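You operate a simulated robot arm through the tools that you are given. There is no shell and no other tool. Be economical: measure what you need, move in short steps, check, and stop when the job is done.

You run a simulated two-armed robot. Do the job below in one go: nothing can be reset, and whatever is moved stays where it is left.

TASK
Pick up the blue marker from the upper shelf of the low stand with one hand, pass it to the other hand and put it on the green mat on the long bench. Set down upright: blue marker.

Only the result counts: the job must be done as asked and must still hold three seconds after the hand-in. Knocking over, shifting, dropping, spilling or breaking anything else fails it.

THE ROBOT
Two 7-joint arms with two-finger parallel grippers on one trunk, on a base that drives. Base frame: it is fixed to the floor where the robot stands at the start and does not move with it; the origin is under the middle of the robot, x ahead of it, y to its left, z up. Units: m, degrees, N and s.
The left shoulder is at the start at [0.05, 0.168, 1.182], the right one opposite. With the tool pointing down near the work surface each hand reaches from about 0.2 to 0.66 m from the robot's upright axis, wherever it stands, measured 20 degrees to its own side. Places, roughly: blue marker (3x3x10 cm) [0.6, 0.2, 1]; green mat on the long bench (20x19 cm) [-1.26, 1.94, 0.9]. Payload 1.57 kg a hand.
Tool frame (each hand has its own): the origin (TCP) lies between the finger pads and is the grasp point; the fingertips stand 0.03 m ahead of it; z points along the fingers, y is the line along which they close. The gripper opens to 0.08 m. The fingers are 0.017 m wide and 0.012 m thick; the gripper's body (0.04 by 0.082 m) begins 0.08 m behind the TCP.
Orientation is that of the tool frame in the base frame, as a unit quaternion [w, x, y, z]. With the fingers straight down and closing along the base's y, the tool's x points along the base's -x, its y along +y and its z along -z.

THE INTERFACE
- The arms move only by the tool apply_moves. It takes "left_motion", "right_motion" or both (then of equal length, played together; a hand with none holds still); each is a list that holds one entry, the list of rows, each a list of 7 numbers: the gripper command, from -1 (fully open) to 1 (shut), values between in proportion, then the shift along the tool's x, y, z in units of 50 mm (1.0 is 50 mm), then the turn, a rotation vector about the tool's x, y, z in units of 4 degrees (1.0 is 4 degrees). In form: [[[hand, dx, dy, dz, wx, wy, wz], ...]]. A call has 1 to 12 rows; each row shifts and turns the commanded pose from where the row before left it, along the tool's axes as they then stand. A call with a number of a shift or a turn outside -1 to 1 is refused whole. A row lasts 0.2 s, in which the tool goes at most 0.05 m and 8.6 degrees; a call with a longer step from one row to the next is refused whole, and so is a gripper value outside its range. A pose out of reach is approached as far as the arm can. The call stops where the force on the tool passes 40 N (or 10 N more than at its start, if that is more) or the arm is blocked; 0.2 s more then pass. The fingers move at their own pace (about 0.045 m/s each) and stop on an object; they squeeze with about 23 N. The grip force told is the motor's: it shows also when the fingers shut on nothing. Time passes only in rows, and 0.2 s behind the last, so rows that do not move let the fingers close. The reply holds the time, the measured pose of the TCP, the force on the tool along the base axes, the opening and the grip force, in the units named above and with some noise, with the torque about the TCP (base axes, N m) and any sound that the robot's microphone picked up.
- Cameras (640 x 400 px; columns grow to the right, rows downward): "scene" is now at [0.1199, 0.0351, 1.3934]; the picture's right is [0.40, -0.92, 0.00], its down [-0.51, -0.22, -0.83] and it looks along [0.76, 0.33, -0.56] (base axes); focal length 279 px, centre (320, 200). "left" rides on the left gripper at [0.072, 0.007, -0.122] in its tool frame; the picture's right is [-0.09, 1.00, 0.00], its down [-0.84, -0.08, -0.54] and it looks along [-0.54, -0.05, 0.84] (tool axes); focal length 238 px, centre (320, 200). "right" rides on the right gripper at [0.072, -0.007, -0.122] in its tool frame; the picture's right is [0.09, 1.00, 0.00], its down [-0.84, 0.08, -0.54] and it looks along [-0.54, 0.05, 0.84] (tool axes); focal length 238 px, centre (320, 200). There is no depth. A picture from a camera that has moved, and an enlarged one, comes with that camera's place and axes in the base frame and with its lens.
- camera(camera): a new picture of that camera. The clock stands still meanwhile.
- raise_lower(by): slides the trunk up (or, below 0, down) by that many m; the arms and the scene camera ride with it, the base frame stays. It gives what a move gives, with no picture.
- steer(legs): drives the robot by 1 to 6 legs, each [ahead, left, turn to the left] in m, m and degrees, along the robot's own axes; the way and the turn of a leg run together, so that a leg with both is an arc; at most 1.5 m and 180 degrees a leg. The arms and the cameras ride along, it lands a little off, and it stops where it bumps. It gives what a move gives.
- turn_head(pan, tilt): turns the head with the scene camera to pan (to the left, within 80 degrees either way) and tilt (down, from -29 to 69), counted from straight ahead of the robot. It gives what a move gives.
- inspect(camera, box): a new picture of the part [left, top, right, bottom] of that camera's present view, enlarged. The clock stands still meanwhile.
- job_done(): hands the job in; it is judged then, once.

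Go step by step. Nothing tells you exact positions but the pictures and the camera data: compare them with the known pose of the tool, close in by small moves and look again before you grip or let go. The budget is 120 turns and 92 pictures, counting those below and the enlarged ones. Unless the task says otherwise, let go and move clear before handing in, and close with one line.

The tools are called after "Emit:" as name(argument=value, ...) on one line, values as JSON. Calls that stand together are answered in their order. apply_moves: Moves the arms, as the interface text tells. Its arguments: {"type":"object","properties":{"left_motion":{"type":"array","items":{"type":"array","items":{"type":"array","items":{"type":"number"}}}},"right_motion":{"type":"array","items":{"type":"array","items":{"type":"array","items":{"type":"number"}}}}},"required":[]} The other tools are called the same way: raise_lower (by) slides the trunk up or down; steer (legs) drives the base; turn_head (pan, tilt) turns the head that bears the scene camera; camera (camera) takes a picture; inspect (camera, box) takes an enlarged picture of a part of a camera's view; job_done () hands the job in.

At the start:

```text
time_s: 0.0
left_eef_pos: [0.4199, 0.3875, 1.1653]
left_tcp_rot: [-0.001, 0.0, 1.0, 0.0]
left_force: [-0.1, -0.1, 0.2]
left_wrist_torque: [0.01, -0.04, 0.0]
left_opening: 0.08
left_grasp_force: 0.1
right_eef_pos: [0.4095, -0.0295, 1.2183]
right_tcp_rot: [0.0, 0.0, 1.0, 0.002]
right_force: [-0.3, -0.5, -0.5]
right_wrist_torque: [-0.01, -0.03, 0.0]
right_opening: 0.0796
right_grasp_force: 0.0
trunk travel left (down, up): [-0.35, 0.093]
robot x, y, heading: [-0.0025, -0.001, 0.1]
head pan, tilt: [23.3, 34.0]
```

scene: 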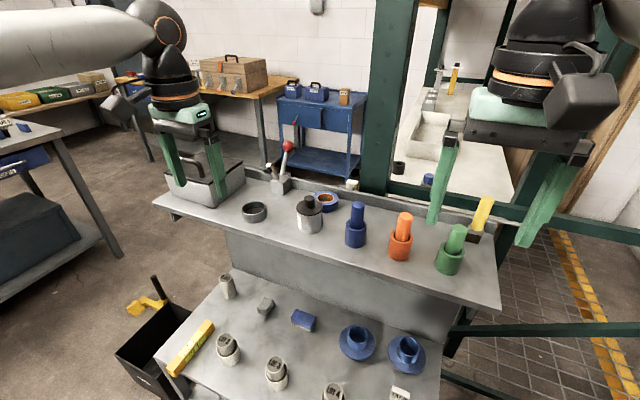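
right: 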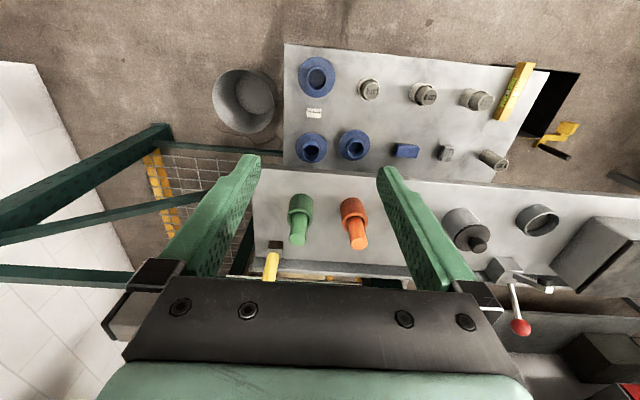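
left: 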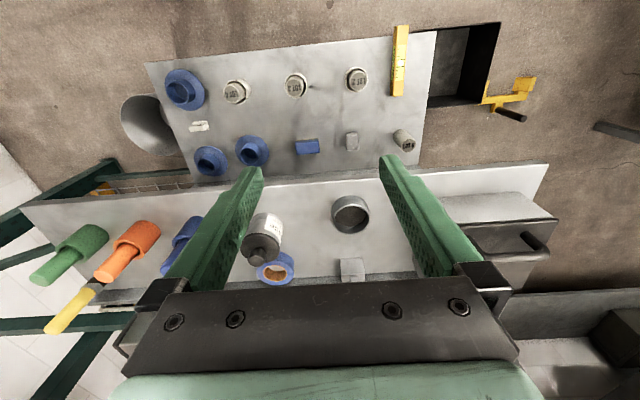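

The blue marker stands between the silver bottle and the orange marker on the upper shelf. I'll take a closer look to fix its place.

Emit:
inspect(camera="scene", box=[230, 160, 490, 322])

Emit:
inspect(camera="left", box=[20, 160, 340, 360])

```text
2.46 times, centred on (360, 241) of scene
camera zoom: at [0.1199, 0.0351, 1.3934], right [0.4, -0.92, 0.0], down [-0.51, -0.22, -0.83], along [0.76, 0.33, -0.56], focal length 686 px, centre (222, 99)
```

zoom: 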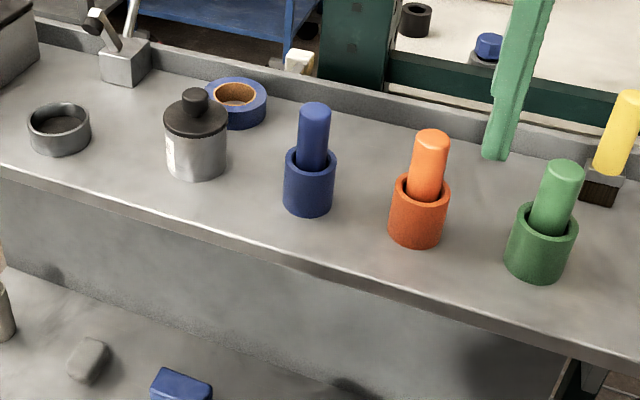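

```text
2.00 times, centred on (180, 260) of left
camera zoom: at [0.3454, 0.3937, 1.2868], right [0.09, 1.0, 0.0], down [0.84, -0.08, 0.54], along [0.54, -0.05, -0.84], focal length 477 px, centre (600, 80)
```

zoom: 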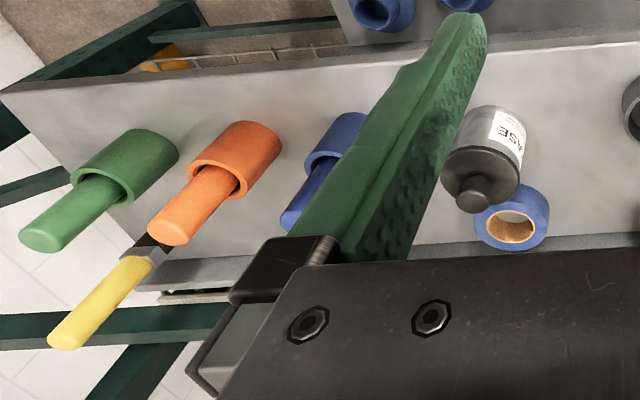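

The blue stick (about 3 cm) seems to stand in a wider blue cup, with its top near [0.585, 0.154, 1.065]. I'll move the right hand aside and hover the left over it.

Emit:
apply_moves(left_motion=[[[-1, -0.5, -0.9, 0, 0, 0, 0], [-1, -0.5, -0.85, 0, 0, 0, 0], [-1, -0.5, -0.85, 0, 0, 0, 0], [-1, -0.5, -0.85, 0, 0, 0, 0], [-1, -0.4, -0.85, 0, 0, 0, 0], [-1, -0.4, -0.35, 0, 0, 0, 0]]], right_motion=[[[-1, 0.3, -0.9, 0, 0, 0, 0], [-1, 0.3, -0.9, 0, 0, 0, 0], [-1, 0.3, -0.9, 0, 0, 0, 0], [-1, 0.3, -0.9, 0, 0, 0, 0], [-1, 0, 0, 0, 0, 0, 0], [-1, 0, 0, 0, 0, 0, 0]]])

Emit:
camera(camera="left")

Emit:
camera(camera="scene")

```text
refused: row 1 steps farther than a row can; nothing moved
```

```text
86 pictures are left
camera left: at [0.3454, 0.3937, 1.2868], right [0.09, 1.0, 0.0], down [0.84, -0.08, 0.54], along [0.54, -0.05, -0.84], focal length 238 px, centre (320, 200)
```

left: 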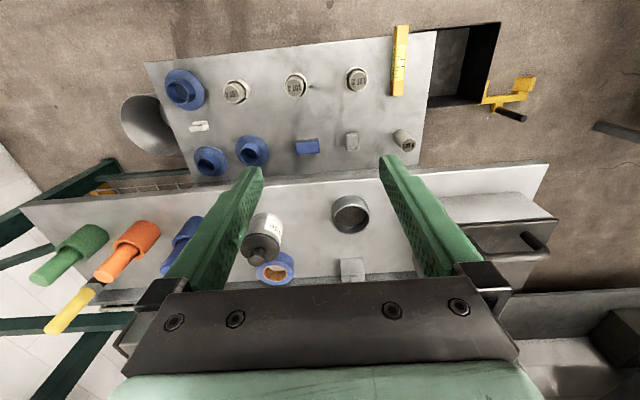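

```text
85 pictures are left
camera scene: at [0.1199, 0.0351, 1.3934], right [0.4, -0.92, 0.0], down [-0.51, -0.22, -0.83], along [0.76, 0.33, -0.56], focal length 279 px, centre (320, 200)
```

scene: 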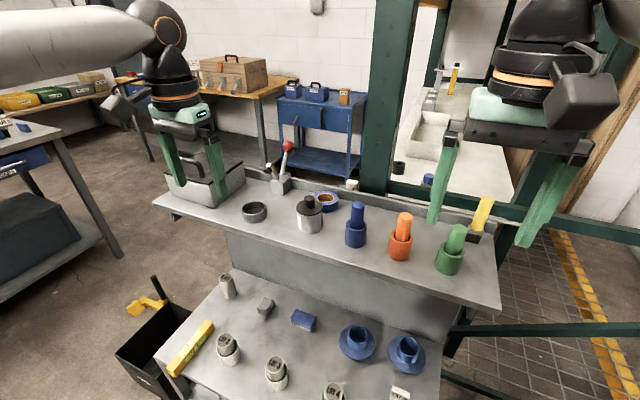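

The step was a bit too long, so nothing moved. I repeat it with smaller rows.

Emit:
apply_moves(left_motion=[[[-1, -0.45, -0.78, 0, 0, 0, 0], [-1, -0.45, -0.78, 0, 0, 0, 0], [-1, -0.45, -0.78, 0, 0, 0, 0], [-1, -0.45, -0.78, 0, 0, 0, 0], [-1, -0.45, -0.78, 0, 0, 0, 0], [-1, -0.45, -0.78, 0, 0, 0, 0]]], right_motion=[[[-1, 0.3, -0.8, 0, 0, 0, 0], [-1, 0.3, -0.8, 0, 0, 0, 0], [-1, 0.3, -0.8, 0, 0, 0, 0], [-1, 0.3, -0.8, 0, 0, 0, 0], [-1, 0, 0, 0, 0, 0, 0], [-1, 0, 0, 0, 0, 0, 0]]])

Emit:
camera(camera="left")

Emit:
camera(camera="scene")

```text
time_s: 1.4
left_eef_pos: [0.5079, 0.232, 1.1648]
left_tcp_rot: [0.0, -0.002, 1.0, 0.0]
left_force: [0.4, 0.2, 0.3]
left_wrist_torque: [-0.02, -0.01, 0.0]
left_opening: 0.0798
left_grasp_force: 0.1
left hand out of reach, approached as far as the arm can: row 5, 6
right_eef_pos: [0.3504, -0.1889, 1.2179]
right_tcp_rot: [0.0, 0.0, 1.0, 0.001]
right_force: [-0.4, -0.1, -0.8]
right_wrist_torque: [0.04, 0.01, 0.0]
right_opening: 0.0798
right_grasp_force: 0.1
trunk travel left (down, up): [-0.35, 0.093]
robot x, y, heading: [-0.0022, 0.0043, -0.0]
head pan, tilt: [23.3, 34.0]
```

```text
84 pictures are left
camera left: at [0.4354, 0.2378, 1.2864], right [0.09, 1.0, 0.0], down [0.84, -0.08, 0.54], along [0.54, -0.05, -0.84], focal length 238 px, centre (320, 200)
```

left: 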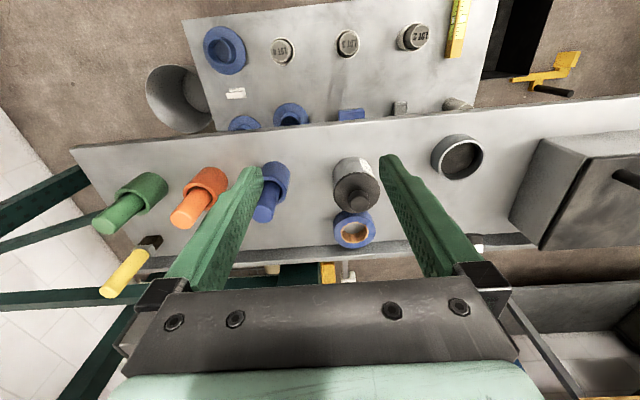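

```text
83 pictures are left
camera scene: at [0.1202, 0.035, 1.3933], right [0.4, -0.92, 0.0], down [-0.51, -0.22, -0.83], along [0.76, 0.33, -0.56], focal length 279 px, centre (320, 200)
```

scene: 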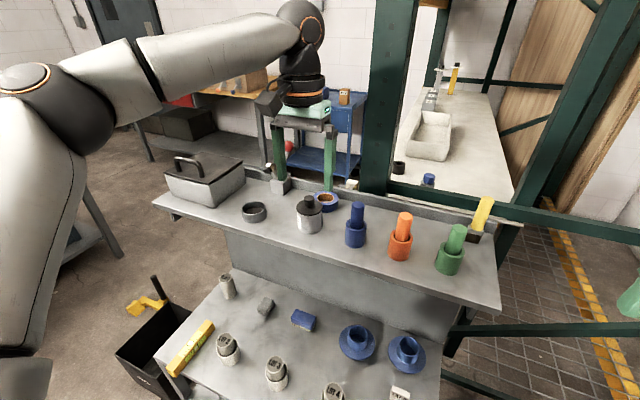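

The left arm is at its reach limit. I'll drive a little ahead and to the right so the marker lies in the left hand's best zone.

Emit:
steer(legs=[[0.08, -0.08, 0]])

Emit:
camera(camera="left")

Emit:
camera(camera="scene")

```text
time_s: 2.8
left_eef_pos: [0.5702, 0.1546, 1.166]
left_tcp_rot: [0.001, -0.003, 1.0, 0.0]
left_force: [-2.6, 0.4, -1.1]
left_wrist_torque: [-0.1, -0.21, -0.03]
left_opening: 0.0798
left_grasp_force: 0.0
right_eef_pos: [0.4134, -0.267, 1.2198]
right_tcp_rot: [0.001, -0.002, 1.0, 0.0]
right_force: [1.3, 0.7, 0.6]
right_wrist_torque: [-0.07, 0.09, 0.01]
right_opening: 0.0804
right_grasp_force: 0.0
trunk travel left (down, up): [-0.35, 0.093]
robot x, y, heading: [0.066, -0.0789, -0.1]
head pan, tilt: [23.3, 34.0]
```

```text
82 pictures are left
camera left: at [0.4972, 0.161, 1.287], right [0.09, 1.0, 0.0], down [0.84, -0.07, 0.54], along [0.54, -0.05, -0.84], focal length 238 px, centre (320, 200)
```

left: 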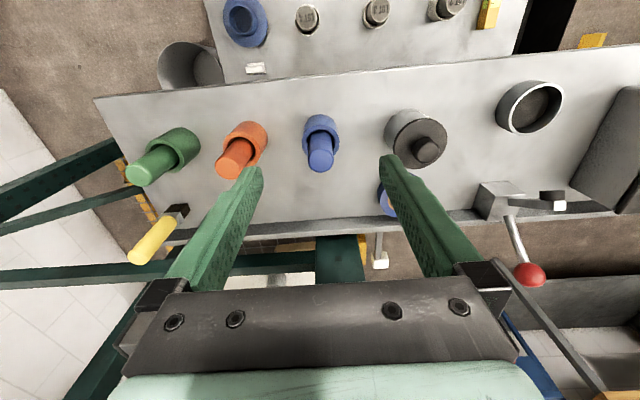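

```text
81 pictures are left
camera scene: at [0.1826, -0.0429, 1.3935], right [0.4, -0.92, 0.0], down [-0.51, -0.22, -0.83], along [0.76, 0.33, -0.56], focal length 279 px, centre (320, 200)
```

scene: 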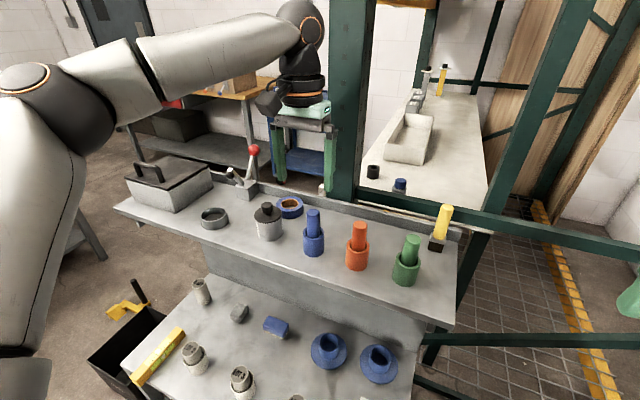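

Triangulating both views puts the stick's top at about [0.602, 0.152, 1.05]. I'll align over it and come partway down.

Emit:
apply_moves(left_motion=[[[-1, -0.3, 0, 0.3, 0, 0, 0], [-1, -0.3, 0, 0.3, 0, 0, 0], [-1, 0, 0, 0.3, 0, 0, 0], [-1, 0, 0, 0, 0, 0, 0]]])

Emit:
camera(camera="left")

Emit:
inspect(camera="scene", box=[240, 150, 400, 250])

```text
time_s: 3.8
left_eef_pos: [0.5914, 0.1603, 1.1167]
left_tcp_rot: [0.0, -0.003, 1.0, 0.0]
left_force: [0.0, -0.1, 0.5]
left_wrist_torque: [0.01, -0.01, 0.0]
left_opening: 0.08
left_grasp_force: 0.0
left hand out of reach, approached as far as the arm can: row 2
right_eef_pos: [0.415, -0.2658, 1.2177]
right_tcp_rot: [0.0, -0.002, 1.0, 0.001]
right_force: [-0.4, 0.2, 0.3]
right_wrist_torque: [-0.01, 0.0, 0.0]
right_opening: 0.08
right_grasp_force: 0.1
trunk travel left (down, up): [-0.35, 0.093]
robot x, y, heading: [0.064, -0.0797, 0.2]
head pan, tilt: [23.3, 34.0]
```

```text
80 pictures are left
camera left: at [0.5188, 0.1662, 1.2391], right [0.09, 1.0, 0.0], down [0.84, -0.07, 0.54], along [0.54, -0.05, -0.84], focal length 238 px, centre (320, 200)
```

left: 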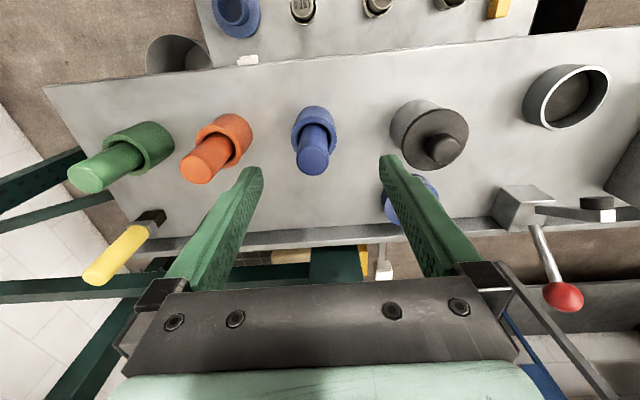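

```text
4.00 times, centred on (320, 200) of scene
camera zoom: at [0.1838, -0.0433, 1.3934], right [0.4, -0.92, 0.0], down [-0.51, -0.22, -0.83], along [0.76, 0.33, -0.56], focal length 1115 px, centre (320, 200)
```

zoom: 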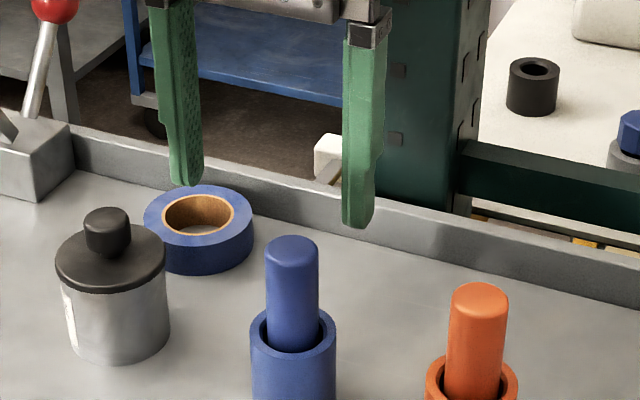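

The marker's top is at about [0.601, 0.153, 1.05]. For lifting I want more reach, so I'll check the clearance in front of the base.

Emit:
turn_head(pan=10, tilt=69)

Emit:
camera(camera="scene")

```text
time_s: 4.8
left_eef_pos: [0.5927, 0.1605, 1.1173]
left_tcp_rot: [0.0, -0.003, 1.0, 0.0]
left_force: [-0.5, -1.2, 0.2]
left_wrist_torque: [-0.01, 0.0, 0.02]
left_opening: 0.08
left_grasp_force: 0.0
right_eef_pos: [0.4145, -0.266, 1.2182]
right_tcp_rot: [0.0, -0.002, 1.0, 0.002]
right_force: [-0.5, -0.4, 0.2]
right_wrist_torque: [0.02, 0.0, 0.0]
right_opening: 0.0801
right_grasp_force: 0.2
trunk travel left (down, up): [-0.35, 0.093]
robot x, y, heading: [0.0634, -0.0761, 0.4]
head pan, tilt: [10.0, 68.8]
```

```text
78 pictures are left
camera scene: at [0.1576, -0.0686, 1.3481], right [0.18, -0.98, 0.0], down [-0.92, -0.17, -0.36], along [0.36, 0.06, -0.93], focal length 279 px, centre (320, 200)
```

scene: 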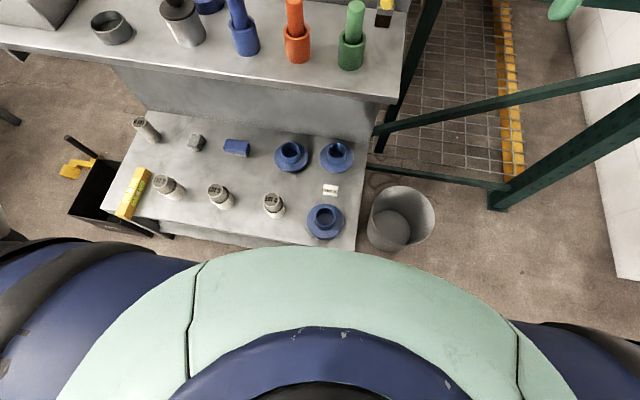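

The lower shelf edge is close in front of the base, so I won't drive ahead. I'll raise the trunk instead, which brings the shoulder level with the wrist.

Emit:
raise_lower(by=0.09)

Emit:
turn_head(pan=23, tilt=34)

Emit:
apply_moves(left_motion=[[[-1, 0, 0, 0.5, 0, 0, 0], [-1, 0, 0, 0.5, 0, 0, 0], [-1, -0.17, -0.15, 0.5, 0, 0, 0], [-1, 0, 0, 0.3, 0, 0, 0], [-1, 0, 0, 0, 0, 0, 0]]])

Emit:
camera(camera="left")

Emit:
inspect(camera="scene", box=[240, 150, 400, 250])

```text
time_s: 6.0
left_eef_pos: [0.5934, 0.16, 1.2069]
left_tcp_rot: [0.0, -0.003, 1.0, 0.0]
left_force: [0.7, 0.6, 0.2]
left_wrist_torque: [-0.01, -0.02, -0.01]
left_opening: 0.0801
left_grasp_force: 0.0
right_eef_pos: [0.4147, -0.2676, 1.308]
right_tcp_rot: [0.0, -0.002, 1.0, 0.001]
right_force: [0.4, -1.6, -0.1]
right_wrist_torque: [0.01, 0.0, 0.0]
right_opening: 0.0798
right_grasp_force: 0.0
trunk travel left (down, up): [-0.44, 0.003]
robot x, y, heading: [0.0646, -0.0802, 0.3]
head pan, tilt: [10.0, 68.8]
```

```text
time_s: 7.0
left_eef_pos: [0.5911, 0.1609, 1.206]
left_tcp_rot: [0.0, -0.003, 1.0, 0.0]
left_force: [-0.1, 0.2, 0.5]
left_wrist_torque: [0.02, -0.01, -0.01]
left_opening: 0.0801
left_grasp_force: 0.1
right_eef_pos: [0.4149, -0.2656, 1.3083]
right_tcp_rot: [0.0, -0.001, 1.0, 0.0]
right_force: [-0.3, 0.4, 0.1]
right_wrist_torque: [0.0, -0.01, -0.01]
right_opening: 0.0798
right_grasp_force: 0.0
trunk travel left (down, up): [-0.44, 0.003]
robot x, y, heading: [0.0683, -0.0738, 0.3]
head pan, tilt: [23.0, 34.0]
```

```text
time_s: 8.2
left_eef_pos: [0.5941, 0.156, 1.1176]
left_tcp_rot: [0.001, -0.003, 1.0, -0.002]
left_force: [0.5, 0.9, -0.1]
left_wrist_torque: [-0.02, -0.03, 0.02]
left_opening: 0.08
left_grasp_force: 0.0
left hand out of reach, approached as far as the arm can: row 3
right_eef_pos: [0.415, -0.2656, 1.3085]
right_tcp_rot: [0.0, -0.001, 1.0, 0.001]
right_force: [-0.6, -0.1, -0.6]
right_wrist_torque: [0.0, 0.01, -0.01]
right_opening: 0.0798
right_grasp_force: 0.0
trunk travel left (down, up): [-0.44, 0.003]
robot x, y, heading: [0.0649, -0.0804, 0.2]
head pan, tilt: [23.0, 34.0]
```

```text
77 pictures are left
camera left: at [0.5213, 0.1623, 1.2397], right [0.09, 1.0, 0.0], down [0.84, -0.07, 0.54], along [0.54, -0.05, -0.84], focal length 238 px, centre (320, 200)
```

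left: 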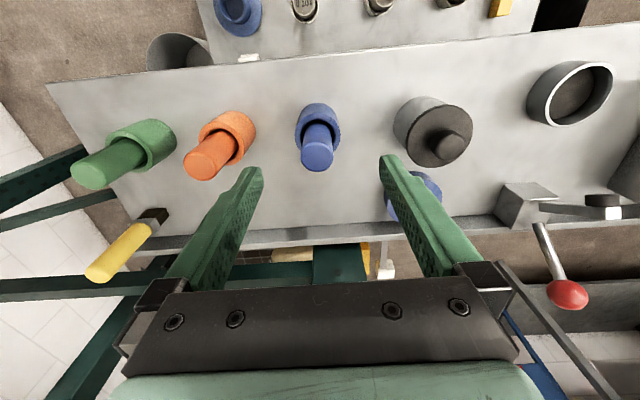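

```text
4.00 times, centred on (320, 200) of scene
camera zoom: at [0.1841, -0.0437, 1.4833], right [0.39, -0.92, 0.0], down [-0.51, -0.22, -0.83], along [0.76, 0.33, -0.56], focal length 1115 px, centre (320, 200)
```

zoom: 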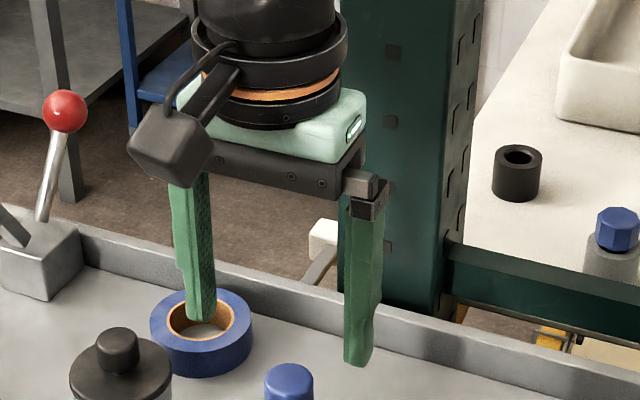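

The hand is about 7 mm short in x. I'll go a little lower, with fingertips still above the stick, and see if it can close that gap.

Emit:
apply_moves(left_motion=[[[-1, 0, 0, 0.45, 0, 0, 0], [-1, -0.15, -0.06, 0, 0, 0, 0], [-1, 0, 0, 0, 0, 0, 0]]])

```text
time_s: 9.0
left_eef_pos: [0.5926, 0.1585, 1.0973]
left_tcp_rot: [0.001, -0.002, 1.0, -0.001]
left_force: [-0.1, -0.4, 0.3]
left_wrist_torque: [0.04, 0.03, -0.02]
left_opening: 0.08
left_grasp_force: 0.1
left hand out of reach, approached as far as the arm can: row 1, 2
right_eef_pos: [0.4144, -0.2653, 1.3077]
right_tcp_rot: [0.0, -0.002, 1.0, 0.001]
right_force: [0.5, -0.2, -0.6]
right_wrist_torque: [0.02, 0.0, -0.02]
right_opening: 0.0804
right_grasp_force: 0.0
trunk travel left (down, up): [-0.44, 0.003]
robot x, y, heading: [0.0628, -0.0802, -0.2]
head pan, tilt: [23.0, 34.0]
```

Straight down is at its limit here. I'll tilt the left hand forward about 25°, wrist toward the robot, which brings the marker within reach.

Emit:
apply_moves(left_motion=[[[-1, 0, 0, -0.3, 0, 0, 0], [-1, 0, 0, 0, 0, -0.9, 0], [-1, 0, 0, 0, 0, -0.9, 0], [-1, 0, 0, 0, 0, -0.9, 0], [-1, 0, 0, 0, 0, -0.9, 0], [-1, 0, 0, 0, 0, -0.9, 0], [-1, 0, 0, 0, 0, -0.9, 0], [-1, 0, 0, 0, 0, -0.9, 0], [-1, 0, 0, 0, 0, 0, 0]]])

Emit:
camera(camera="left")

Emit:
camera(camera="scene")

```text
time_s: 11.0
left_eef_pos: [0.5923, 0.1586, 1.1127]
left_tcp_rot: [0.219, -0.002, 0.976, 0.001]
left_force: [0.6, 0.3, 0.6]
left_wrist_torque: [0.02, -0.01, -0.01]
left_opening: 0.08
left_grasp_force: 0.1
right_eef_pos: [0.4145, -0.2663, 1.3072]
right_tcp_rot: [0.0, -0.001, 1.0, 0.001]
right_force: [0.2, -0.2, 0.4]
right_wrist_torque: [0.03, 0.02, 0.03]
right_opening: 0.0801
right_grasp_force: 0.0
trunk travel left (down, up): [-0.44, 0.003]
robot x, y, heading: [0.0607, -0.0804, 0.4]
head pan, tilt: [23.0, 34.0]
```

```text
75 pictures are left
camera left: at [0.474, 0.1651, 1.1926], right [0.08, 1.0, 0.04], down [0.53, -0.07, 0.85], along [0.85, -0.05, -0.53], focal length 238 px, centre (320, 200)
```

left: 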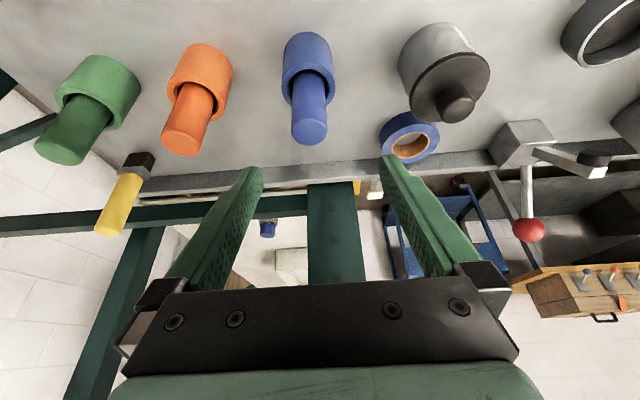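

```text
74 pictures are left
camera scene: at [0.1841, -0.0437, 1.4833], right [0.39, -0.92, 0.0], down [-0.51, -0.22, -0.83], along [0.76, 0.33, -0.56], focal length 279 px, centre (320, 200)
```

scene: 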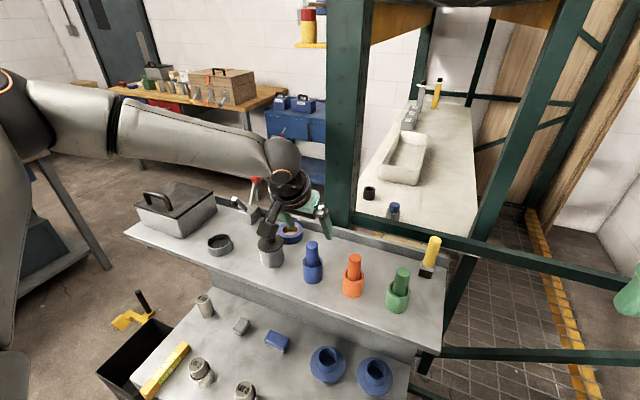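

All views agree on the marker at [0.600, 0.153] with its top at 1.05. I'll centre over it with the fingers partly closed and come down most of the way.

Emit:
apply_moves(left_motion=[[[-0.5, -0.145, -0.11, 0.07, 0, 0, 0], [-0.5, 0, 0, 0, 0, 0, 0], [-0.5, 0.162, 0, 0.342, 0, 0, 0], [-0.5, 0.162, 0, 0.342, 0, 0, 0], [-0.5, 0.081, 0, 0.171, 0, 0, 0], [-0.5, 0, 0, 0, 0, 0, 0]]])

Emit:
camera(camera="left")

Emit:
inspect(camera="scene", box=[232, 190, 392, 290])

```text
time_s: 12.4
left_eef_pos: [0.5996, 0.1534, 1.0653]
left_tcp_rot: [0.218, -0.003, 0.976, 0.001]
left_force: [0.8, -0.1, 0.5]
left_wrist_torque: [0.01, 0.0, 0.02]
left_opening: 0.0599
left_grasp_force: 0.1
right_eef_pos: [0.413, -0.266, 1.3087]
right_tcp_rot: [0.0, -0.002, 1.0, 0.001]
right_force: [-0.3, 0.4, 0.8]
right_wrist_torque: [0.0, 0.01, -0.03]
right_opening: 0.0804
right_grasp_force: 0.1
trunk travel left (down, up): [-0.44, 0.003]
robot x, y, heading: [0.0642, -0.0768, 0.3]
head pan, tilt: [23.0, 34.0]
```

```text
73 pictures are left
camera left: at [0.482, 0.1591, 1.145], right [0.08, 1.0, 0.04], down [0.53, -0.08, 0.85], along [0.85, -0.05, -0.53], focal length 238 px, centre (320, 200)
```

left: 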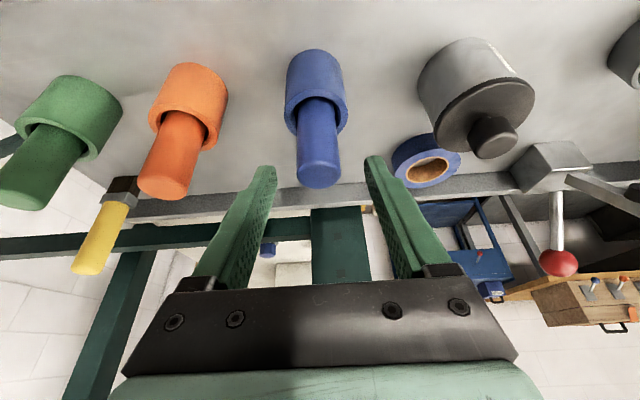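

```text
4.00 times, centred on (312, 240) of scene
camera zoom: at [0.1839, -0.0436, 1.4833], right [0.39, -0.92, 0.0], down [-0.51, -0.22, -0.83], along [0.76, 0.33, -0.56], focal length 1115 px, centre (352, 40)
```

zoom: 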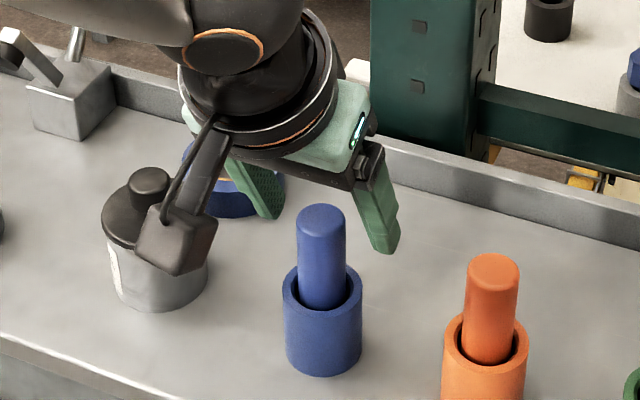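

Everything lines up: the cup's rim is near 0.992 and the stick's top near 1.048. I'll lower to TCP about 1.034 and close.

Emit:
apply_moves(left_motion=[[[-0.5, 0.095, 0, 0.3, 0, 0, 0], [-0.5, 0.095, 0, 0.3, 0, 0, 0], [-0.5, 0, 0, 0, 0, 0, 0]]])

Emit:
camera(camera="left")

Emit:
inspect(camera="scene", box=[232, 190, 392, 290])

```text
time_s: 13.2
left_eef_pos: [0.6048, 0.1536, 1.035]
left_tcp_rot: [0.219, -0.003, 0.976, 0.001]
left_force: [0.2, -0.1, -0.2]
left_wrist_torque: [0.01, 0.01, -0.02]
left_opening: 0.0599
left_grasp_force: 0.0
right_eef_pos: [0.4147, -0.2657, 1.3083]
right_tcp_rot: [0.0, 0.0, 1.0, 0.001]
right_force: [-0.1, 1.0, -0.3]
right_wrist_torque: [-0.03, 0.02, -0.02]
right_opening: 0.0796
right_grasp_force: 0.1
trunk travel left (down, up): [-0.44, 0.003]
robot x, y, heading: [0.0625, -0.0806, 0.0]
head pan, tilt: [23.0, 34.0]
```

```text
71 pictures are left
camera left: at [0.4868, 0.1596, 1.1145], right [0.08, 1.0, 0.04], down [0.53, -0.07, 0.85], along [0.85, -0.05, -0.53], focal length 238 px, centre (320, 200)
```

left: 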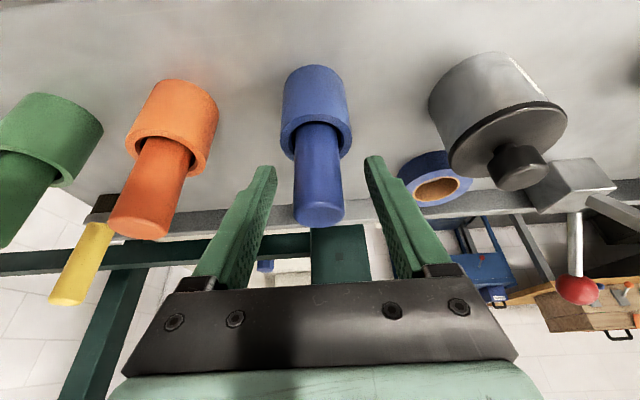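

```text
4.00 times, centred on (312, 240) of scene
camera zoom: at [0.1839, -0.0437, 1.4833], right [0.39, -0.92, 0.0], down [-0.51, -0.22, -0.83], along [0.76, 0.33, -0.56], focal length 1115 px, centre (352, 40)
```

zoom: 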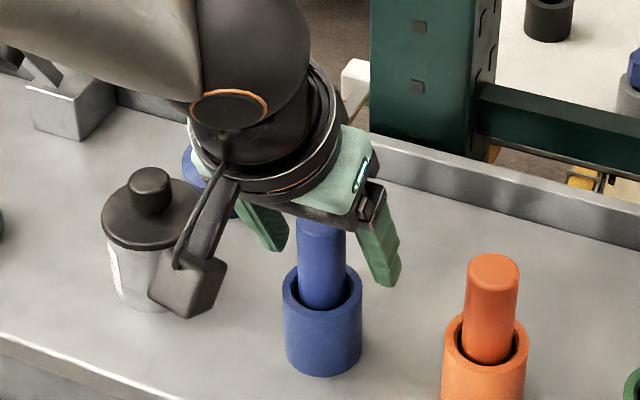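

The stick is centred between the fingers. I'll close now.

Emit:
apply_moves(left_motion=[[[0, 0, 0, 0, 0, 0, 0], [0.5, 0, 0, 0, 0, 0, 0], [1, 0, 0, 0, 0, 0, 0], [1, 0, 0, 0, 0, 0, 0], [1, 0, 0, 0, 0, 0, 0]]])

Emit:
inspect(camera="scene", box=[232, 190, 392, 290])

```text
time_s: 14.4
left_eef_pos: [0.6049, 0.1532, 1.0347]
left_tcp_rot: [0.218, -0.002, 0.976, 0.001]
left_force: [-0.1, 0.2, 0.4]
left_wrist_torque: [0.04, 0.0, 0.02]
left_opening: 0.0271
left_grasp_force: 22.9
right_eef_pos: [0.4143, -0.2658, 1.3079]
right_tcp_rot: [0.0, -0.002, 1.0, 0.001]
right_force: [0.4, -0.3, 0.2]
right_wrist_torque: [0.03, 0.03, 0.02]
right_opening: 0.0797
right_grasp_force: 0.1
trunk travel left (down, up): [-0.44, 0.003]
robot x, y, heading: [0.0614, -0.0812, 0.2]
head pan, tilt: [23.0, 34.0]
```

```text
4.00 times, centred on (312, 240) of scene
camera zoom: at [0.184, -0.0437, 1.4833], right [0.39, -0.92, 0.0], down [-0.51, -0.22, -0.83], along [0.76, 0.33, -0.56], focal length 1115 px, centre (352, 40)
```

zoom: 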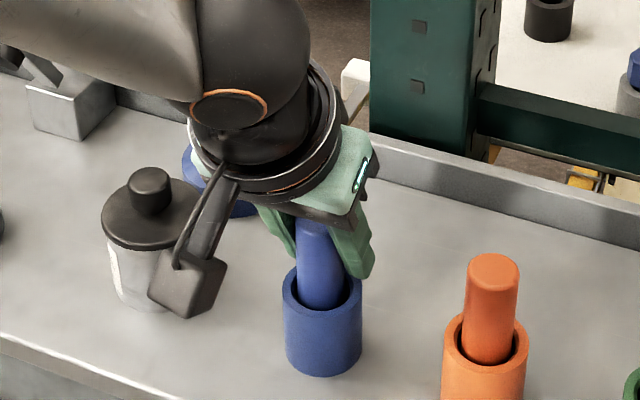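

Gripped at 27 mm. Now I'll lift straight up out of the cup.

Emit:
apply_moves(left_motion=[[[1, -0.086, 0, -0.181, 0, 0, 0], [1, -0.171, 0, -0.362, 0, 0, 0], [1, -0.171, 0, -0.362, 0, 0, 0], [1, -0.171, 0, -0.362, 0, 0, 0], [1, -0.171, 0, -0.362, 0, 0, 0], [1, -0.171, 0, -0.362, 0, 0, 0], [1, 0, 0, 0, 0, 0, 0]]])

Emit:
camera(camera="scene")

```text
time_s: 16.0
left_eef_pos: [0.6044, 0.1541, 1.145]
left_tcp_rot: [0.218, -0.002, 0.976, 0.001]
left_force: [-0.3, -1.3, -0.2]
left_wrist_torque: [0.02, 0.04, 0.01]
left_opening: 0.027
left_grasp_force: 23.0
right_eef_pos: [0.4147, -0.2657, 1.3069]
right_tcp_rot: [0.0, -0.001, 1.0, 0.001]
right_force: [-0.2, -0.2, -0.2]
right_wrist_torque: [-0.03, 0.0, -0.01]
right_opening: 0.08
right_grasp_force: 0.1
trunk travel left (down, up): [-0.44, 0.003]
robot x, y, heading: [0.063, -0.0786, 0.1]
head pan, tilt: [23.0, 34.0]
```

```text
68 pictures are left
camera scene: at [0.1842, -0.0436, 1.4833], right [0.39, -0.92, 0.0], down [-0.51, -0.22, -0.83], along [0.76, 0.33, -0.56], focal length 279 px, centre (320, 200)
```

scene: 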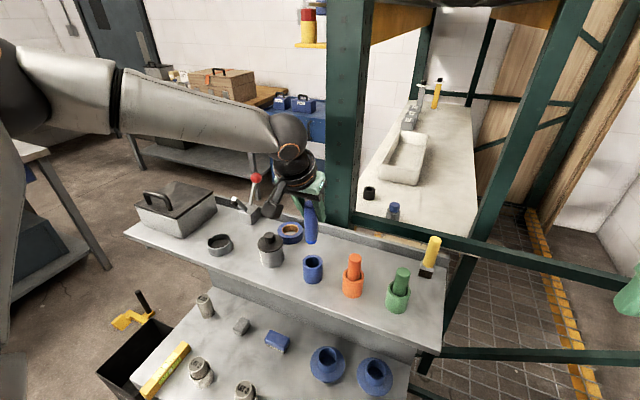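

The marker is out and the cup stayed put. I'll raise a bit more and draw it back toward the robot, then back the base away from the stand.

Emit:
apply_moves(left_motion=[[[1, -0.171, 0, -0.362, 0, 0, 0], [1, -0.171, 0, -0.362, 0, 0, 0], [1, 0.542, 0, -0.257, 0, 0, 0], [1, 0.542, 0, -0.257, 0, 0, 0], [1, 0.542, 0, -0.257, 0, 0, 0], [1, 0.542, 0, -0.257, 0, 0, 0], [1, 0.542, 0, -0.257, 0, 0, 0], [1, 0, 0, 0, 0, 0, 0]]])

Emit:
steer(legs=[[-0.4, 0, 0]])

Emit:
turn_head(pan=75, tilt=25)

Emit:
camera(camera="scene")

```text
time_s: 17.8
left_eef_pos: [0.4542, 0.1527, 1.1836]
left_tcp_rot: [0.218, -0.002, 0.976, 0.0]
left_force: [0.2, -0.3, 0.2]
left_wrist_torque: [-0.01, -0.03, 0.01]
left_opening: 0.0269
left_grasp_force: 23.4
right_eef_pos: [0.4142, -0.2649, 1.3071]
right_tcp_rot: [0.0, -0.002, 1.0, 0.0]
right_force: [-1.0, -0.5, 0.6]
right_wrist_torque: [-0.01, 0.0, -0.02]
right_opening: 0.0801
right_grasp_force: 0.0
trunk travel left (down, up): [-0.44, 0.003]
robot x, y, heading: [0.0627, -0.0775, 0.3]
head pan, tilt: [23.0, 34.0]
```

```text
time_s: 20.3
left_eef_pos: [0.0542, 0.1526, 1.1859]
left_tcp_rot: [0.218, -0.003, 0.976, 0.0]
left_force: [0.0, 0.4, -0.6]
left_wrist_torque: [0.04, 0.0, -0.02]
left_opening: 0.0268
left_grasp_force: 23.1
right_eef_pos: [0.0147, -0.2666, 1.3083]
right_tcp_rot: [0.0, -0.002, 1.0, 0.001]
right_force: [-0.2, 1.0, 0.2]
right_wrist_torque: [-0.02, 0.0, -0.04]
right_opening: 0.0802
right_grasp_force: 0.0
trunk travel left (down, up): [-0.44, 0.003]
robot x, y, heading: [-0.3339, -0.0785, 0.3]
head pan, tilt: [23.0, 34.0]
```

```text
time_s: 21.5
left_eef_pos: [0.054, 0.1513, 1.1841]
left_tcp_rot: [0.218, -0.003, 0.976, 0.001]
left_force: [0.1, -0.3, -0.6]
left_wrist_torque: [0.0, -0.01, -0.01]
left_opening: 0.0267
left_grasp_force: 23.4
right_eef_pos: [0.0153, -0.2661, 1.3089]
right_tcp_rot: [0.0, -0.002, 1.0, 0.001]
right_force: [-0.1, -0.4, -0.5]
right_wrist_torque: [-0.02, 0.0, 0.01]
right_opening: 0.0802
right_grasp_force: 0.1
trunk travel left (down, up): [-0.44, 0.003]
robot x, y, heading: [-0.3361, -0.0793, 0.6]
head pan, tilt: [75.0, 25.0]
```

```text
67 pictures are left
camera scene: at [-0.274, 0.0089, 1.4975], right [0.97, -0.25, 0.0], down [-0.11, -0.41, -0.91], along [0.23, 0.88, -0.42], focal length 279 px, centre (320, 200)
```

scene: 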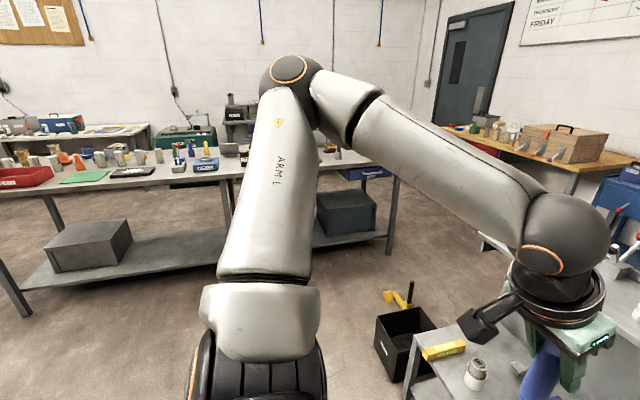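

The marker is held clear of the stand. For the hand-over I'll yaw both hands 90° in place: the left will lean to the left, and the right will come in from the right side.

Emit:
apply_moves(left_motion=[[[1, 0, 0, 0, 0.426, 0, 0.9], [1, 0, 0, 0, 0.426, 0, 0.9], [1, 0, 0, 0, 0.426, 0, 0.9], [1, 0, 0, 0, 0.426, 0, 0.9], [1, 0, 0, 0, 0.426, 0, 0.9], [1, 0, 0, 0, 0.426, 0, 0.9], [1, 0, 0, 0, 0.426, 0, 0.9], [1, 0, 0, 0, 0.426, 0, 0.9], [1, 0, 0, 0, 0.426, 0, 0.9], [1, 0, 0, 0, 0.426, 0, 0.9], [1, 0, 0, 0, 0.426, 0, 0.9]]], right_motion=[[[-1, 0, 0, 0, 0, 0, 1], [-1, 0, 0, 0, 0, 0, 1], [-1, 0, 0, 0, 0, 0, 1], [-1, 0, 0, 0, 0, 0, 1], [-1, 0, 0, 0, 0, 0, 1], [-1, 0, 0, 0, 0, 0, 1], [-1, 0, 0, 0, 0, 0, 1], [-1, 0, 0, 0, 0, 0, 1], [-1, 0, 0, 0, 0, 0, 1], [-1, 0, 0, 0, 0, 0, 1], [-1, 0, 0, 0, 0, 0, 1]]])

Emit:
turn_head(pan=10, tilt=34)

Emit:
camera(camera="scene")

```text
time_s: 23.9
left_eef_pos: [0.054, 0.1515, 1.1845]
left_tcp_rot: [0.204, 0.362, 0.906, -0.081]
left_force: [0.3, -0.3, -0.7]
left_wrist_torque: [0.01, -0.01, -0.01]
left_opening: 0.0269
left_grasp_force: 23.3
right_eef_pos: [0.015, -0.2677, 1.3076]
right_tcp_rot: [0.001, 0.373, 0.928, 0.001]
right_force: [-0.1, 0.6, 0.1]
right_wrist_torque: [-0.01, 0.01, 0.0]
right_opening: 0.0802
right_grasp_force: 0.2
trunk travel left (down, up): [-0.44, 0.003]
robot x, y, heading: [-0.3378, -0.0781, 0.4]
head pan, tilt: [75.0, 25.0]
```

```text
time_s: 25.3
left_eef_pos: [0.0537, 0.1514, 1.1841]
left_tcp_rot: [0.203, 0.36, 0.907, -0.081]
left_force: [-0.8, -1.0, -1.1]
left_wrist_torque: [0.01, 0.02, 0.01]
left_opening: 0.0266
left_grasp_force: 22.7
right_eef_pos: [0.0142, -0.2666, 1.3087]
right_tcp_rot: [0.0, 0.372, 0.928, 0.0]
right_force: [-0.1, -0.1, 0.3]
right_wrist_torque: [0.0, 0.0, 0.01]
right_opening: 0.0801
right_grasp_force: 0.0
trunk travel left (down, up): [-0.44, 0.003]
robot x, y, heading: [-0.3368, -0.0814, 0.0]
head pan, tilt: [10.0, 34.0]
```

```text
66 pictures are left
camera scene: at [-0.2103, -0.0643, 1.4833], right [0.18, -0.98, 0.0], down [-0.55, -0.1, -0.83], along [0.82, 0.15, -0.56], focal length 279 px, centre (320, 200)
```

scene: 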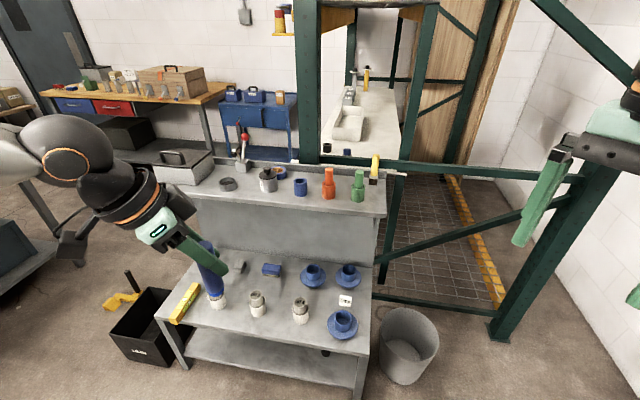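

Both hands are turning well. I'll finish the yaw.

Emit:
apply_moves(left_motion=[[[1, 0, 0, 0, 0.426, 0, 0.9], [1, 0, 0, 0, 0.426, 0, 0.9], [1, 0, 0, 0, 0.426, 0, 0.9], [1, 0, 0, 0, 0.426, 0, 0.9], [1, 0, 0, 0, 0.426, 0, 0.9], [1, 0, 0, 0, 0.426, 0, 0.9], [1, 0, 0, 0, 0.426, 0, 0.9], [1, 0, 0, 0, 0.426, 0, 0.9], [1, 0, 0, 0, 0.426, 0, 0.9], [1, 0, 0, 0, 0.426, 0, 0.9], [1, 0, 0, 0, 0.426, 0, 0.9], [1, 0, 0, 0, 0.258, 0, 0.545]]], right_motion=[[[-1, 0, 0, 0, 0, 0, 1], [-1, 0, 0, 0, 0, 0, 1], [-1, 0, 0, 0, 0, 0, 1], [-1, 0, 0, 0, 0, 0, 1], [-1, 0, 0, 0, 0, 0, 1], [-1, 0, 0, 0, 0, 0, 1], [-1, 0, 0, 0, 0, 0, 1], [-1, 0, 0, 0, 0, 0, 1], [-1, 0, 0, 0, 0, 0, 1], [-1, 0, 0, 0, 0, 0, 1], [-1, 0, 0, 0, 0, 0, 1], [-1, 0, 0, 0, 0, 0, 0.5]]])

Emit:
apply_moves(right_motion=[[[-1, 0, 0, 0, 0, 1, 0], [-1, 0, 0, 0, 0, 1, 0], [-1, 0, 0, 0, 0, 1, 0], [-1, 0, 0, 0, 0, 1, 0], [-1, 0, 0, 0, 0, 1, 0], [-1, 0, 0, 0, 0, 1, 0], [-1, 0, 0, 0, 0, 1, 0], [-1, 0, 0, 0, 0, 1, 0], [-1, 0, 0, 0, 0, 1, 0], [-1, 0, 0, 0, 0, 1, 0], [-1, 0, 0, 0, 0, 1, 0]]])

Emit:
camera(camera="scene")

Emit:
camera(camera="right")

```text
time_s: 27.9
left_eef_pos: [0.0542, 0.1514, 1.1851]
left_tcp_rot: [0.155, 0.687, 0.692, -0.155]
left_force: [0.5, 0.1, -0.6]
left_wrist_torque: [0.03, 0.01, 0.01]
left_opening: 0.0268
left_grasp_force: 23.0
right_eef_pos: [0.0155, -0.2666, 1.3085]
right_tcp_rot: [-0.001, 0.705, 0.709, 0.001]
right_force: [-0.1, 0.9, 0.2]
right_wrist_torque: [0.02, -0.02, -0.01]
right_opening: 0.08
right_grasp_force: 0.0
trunk travel left (down, up): [-0.44, 0.003]
robot x, y, heading: [-0.3356, -0.0837, 0.5]
head pan, tilt: [10.0, 34.0]
```

```text
time_s: 30.3
left_eef_pos: [0.0533, 0.1516, 1.186]
left_tcp_rot: [0.155, 0.688, 0.691, -0.155]
left_force: [0.2, 0.1, -0.4]
left_wrist_torque: [0.01, 0.01, 0.0]
left_opening: 0.0265
left_grasp_force: 23.2
right_eef_pos: [0.0154, -0.2669, 1.3084]
right_tcp_rot: [-0.267, 0.653, 0.657, 0.265]
right_force: [1.1, 0.2, 0.2]
right_wrist_torque: [-0.03, -0.01, -0.01]
right_opening: 0.0801
right_grasp_force: 0.0
trunk travel left (down, up): [-0.44, 0.003]
robot x, y, heading: [-0.3363, -0.0809, 0.2]
head pan, tilt: [10.0, 34.0]
```

```text
65 pictures are left
camera scene: at [-0.2104, -0.0646, 1.4833], right [0.18, -0.98, 0.0], down [-0.55, -0.1, -0.83], along [0.82, 0.15, -0.56], focal length 279 px, centre (320, 200)
```

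scene: 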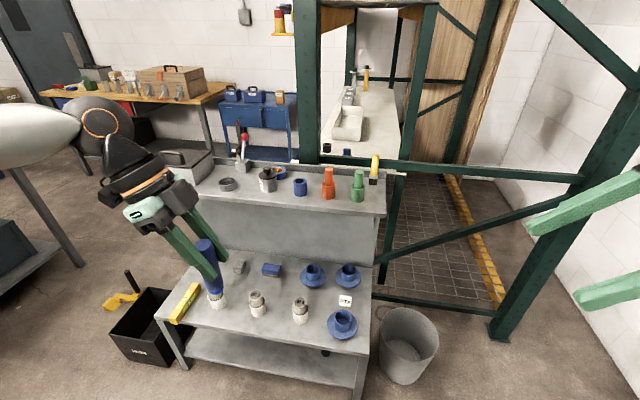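

```text
64 pictures are left
camera right: at [0.0077, -0.3007, 1.4448], right [1.0, 0.07, 0.06], down [0.08, -0.98, -0.19], along [0.05, 0.2, -0.98], focal length 238 px, centre (320, 200)
```

right: 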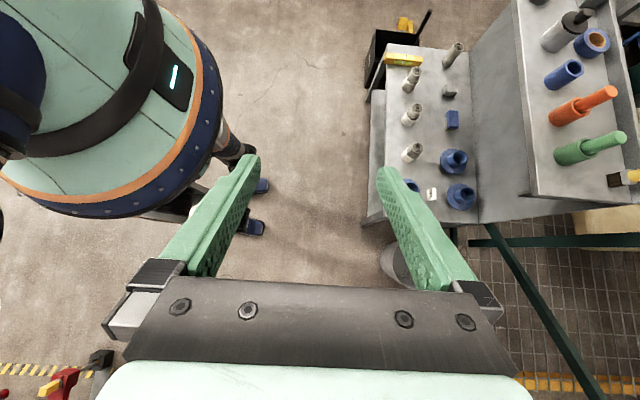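

The right hand now points left and down with its camera on top. I'll finish its tilt and bring it to a pre-grasp about 12 cm short of the marker.

Emit:
apply_moves(right_motion=[[[-1, 0, 0, 0, 0, 1, 0], [-1, 0, 0, 0, 0, 1, 0], [-1, 0, 0, 0, 0, 1, 0], [-1, 0, 0, 0, 0, 0.5, 0], [-1, 0.06, 0.095, 0.84, 0, 0, 0], [-1, 0.06, 0.095, 0.84, 0, 0, 0], [-1, 0.06, 0.095, 0.84, 0, 0, 0], [-1, 0.06, 0.095, 0.84, 0, 0, 0], [-1, 0.06, 0.095, 0.84, 0, 0, 0], [-1, 0.06, 0.095, 0.84, 0, 0, 0], [-1, 0.06, 0.095, 0.84, 0, 0, 0], [-1, 0.06, 0.095, 0.84, 0, 0, 0]]])

Emit:
camera(camera="scene")

Emit:
camera(camera="right")

```text
time_s: 32.9
left_eef_pos: [0.054, 0.1517, 1.1852]
left_tcp_rot: [0.155, 0.687, 0.693, -0.155]
left_force: [-0.4, 0.3, -0.6]
left_wrist_torque: [-0.02, 0.03, -0.02]
left_opening: 0.0264
left_grasp_force: 23.3
right_eef_pos: [0.0513, 0.0316, 1.1502]
right_tcp_rot: [-0.344, 0.617, 0.62, 0.342]
right_force: [-0.2, 0.2, 0.0]
right_wrist_torque: [-0.01, 0.02, -0.01]
right_opening: 0.0799
right_grasp_force: 0.1
trunk travel left (down, up): [-0.44, 0.003]
robot x, y, heading: [-0.3334, -0.0798, 0.0]
head pan, tilt: [10.0, 34.0]
```

```text
63 pictures are left
camera scene: at [-0.2101, -0.0635, 1.4833], right [0.18, -0.98, 0.0], down [-0.55, -0.1, -0.83], along [0.82, 0.15, -0.56], focal length 279 px, centre (320, 200)
```

scene: 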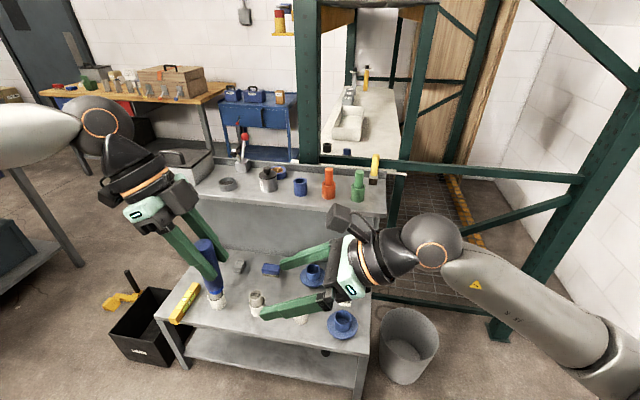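

```text
62 pictures are left
camera right: at [0.0442, -0.0343, 1.2753], right [1.0, 0.05, 0.08], down [0.08, -0.9, -0.42], along [0.05, 0.43, -0.9], focal length 238 px, centre (320, 200)
```

right: 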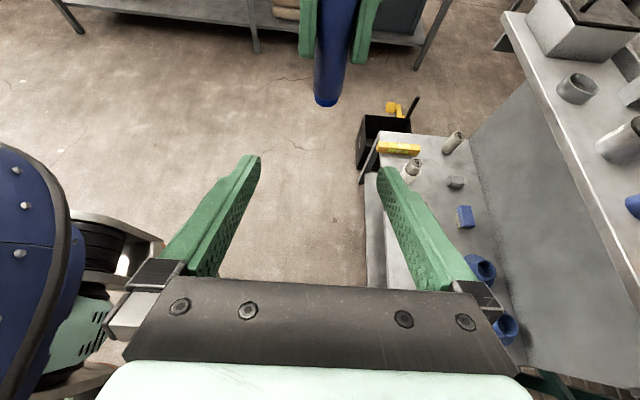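

The marker hangs centred ahead of the right hand. A closer look will fix its bottom end's height.

Emit:
inspect(camera="scene", box=[150, 210, 310, 310])

Emit:
inspect(camera="right", box=[270, 0, 430, 110])

```text
4.00 times, centred on (230, 260) of scene
camera zoom: at [-0.2101, -0.0635, 1.4833], right [0.18, -0.98, 0.0], down [-0.55, -0.1, -0.83], along [0.82, 0.15, -0.56], focal length 1115 px, centre (680, -40)
```

zoom: 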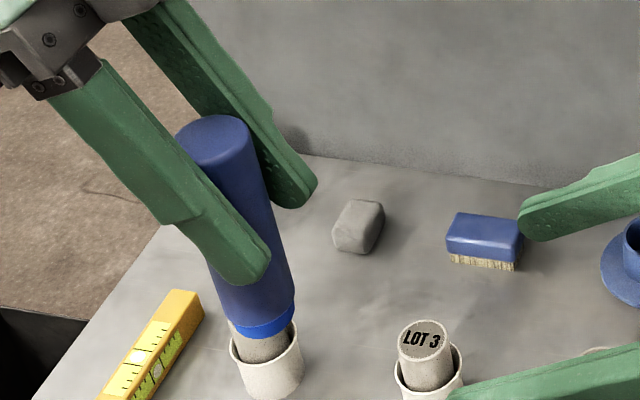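

```text
3.64 times, centred on (350, 55) of right
camera zoom: at [0.0442, -0.0343, 1.2753], right [1.0, 0.05, 0.08], down [0.08, -0.9, -0.42], along [0.05, 0.43, -0.9], focal length 867 px, centre (211, 727)
```

zoom: 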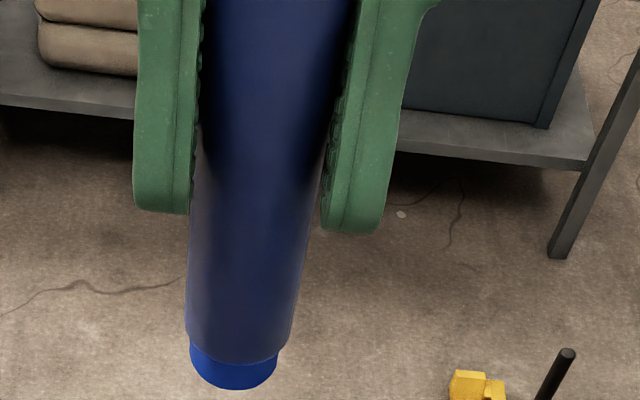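

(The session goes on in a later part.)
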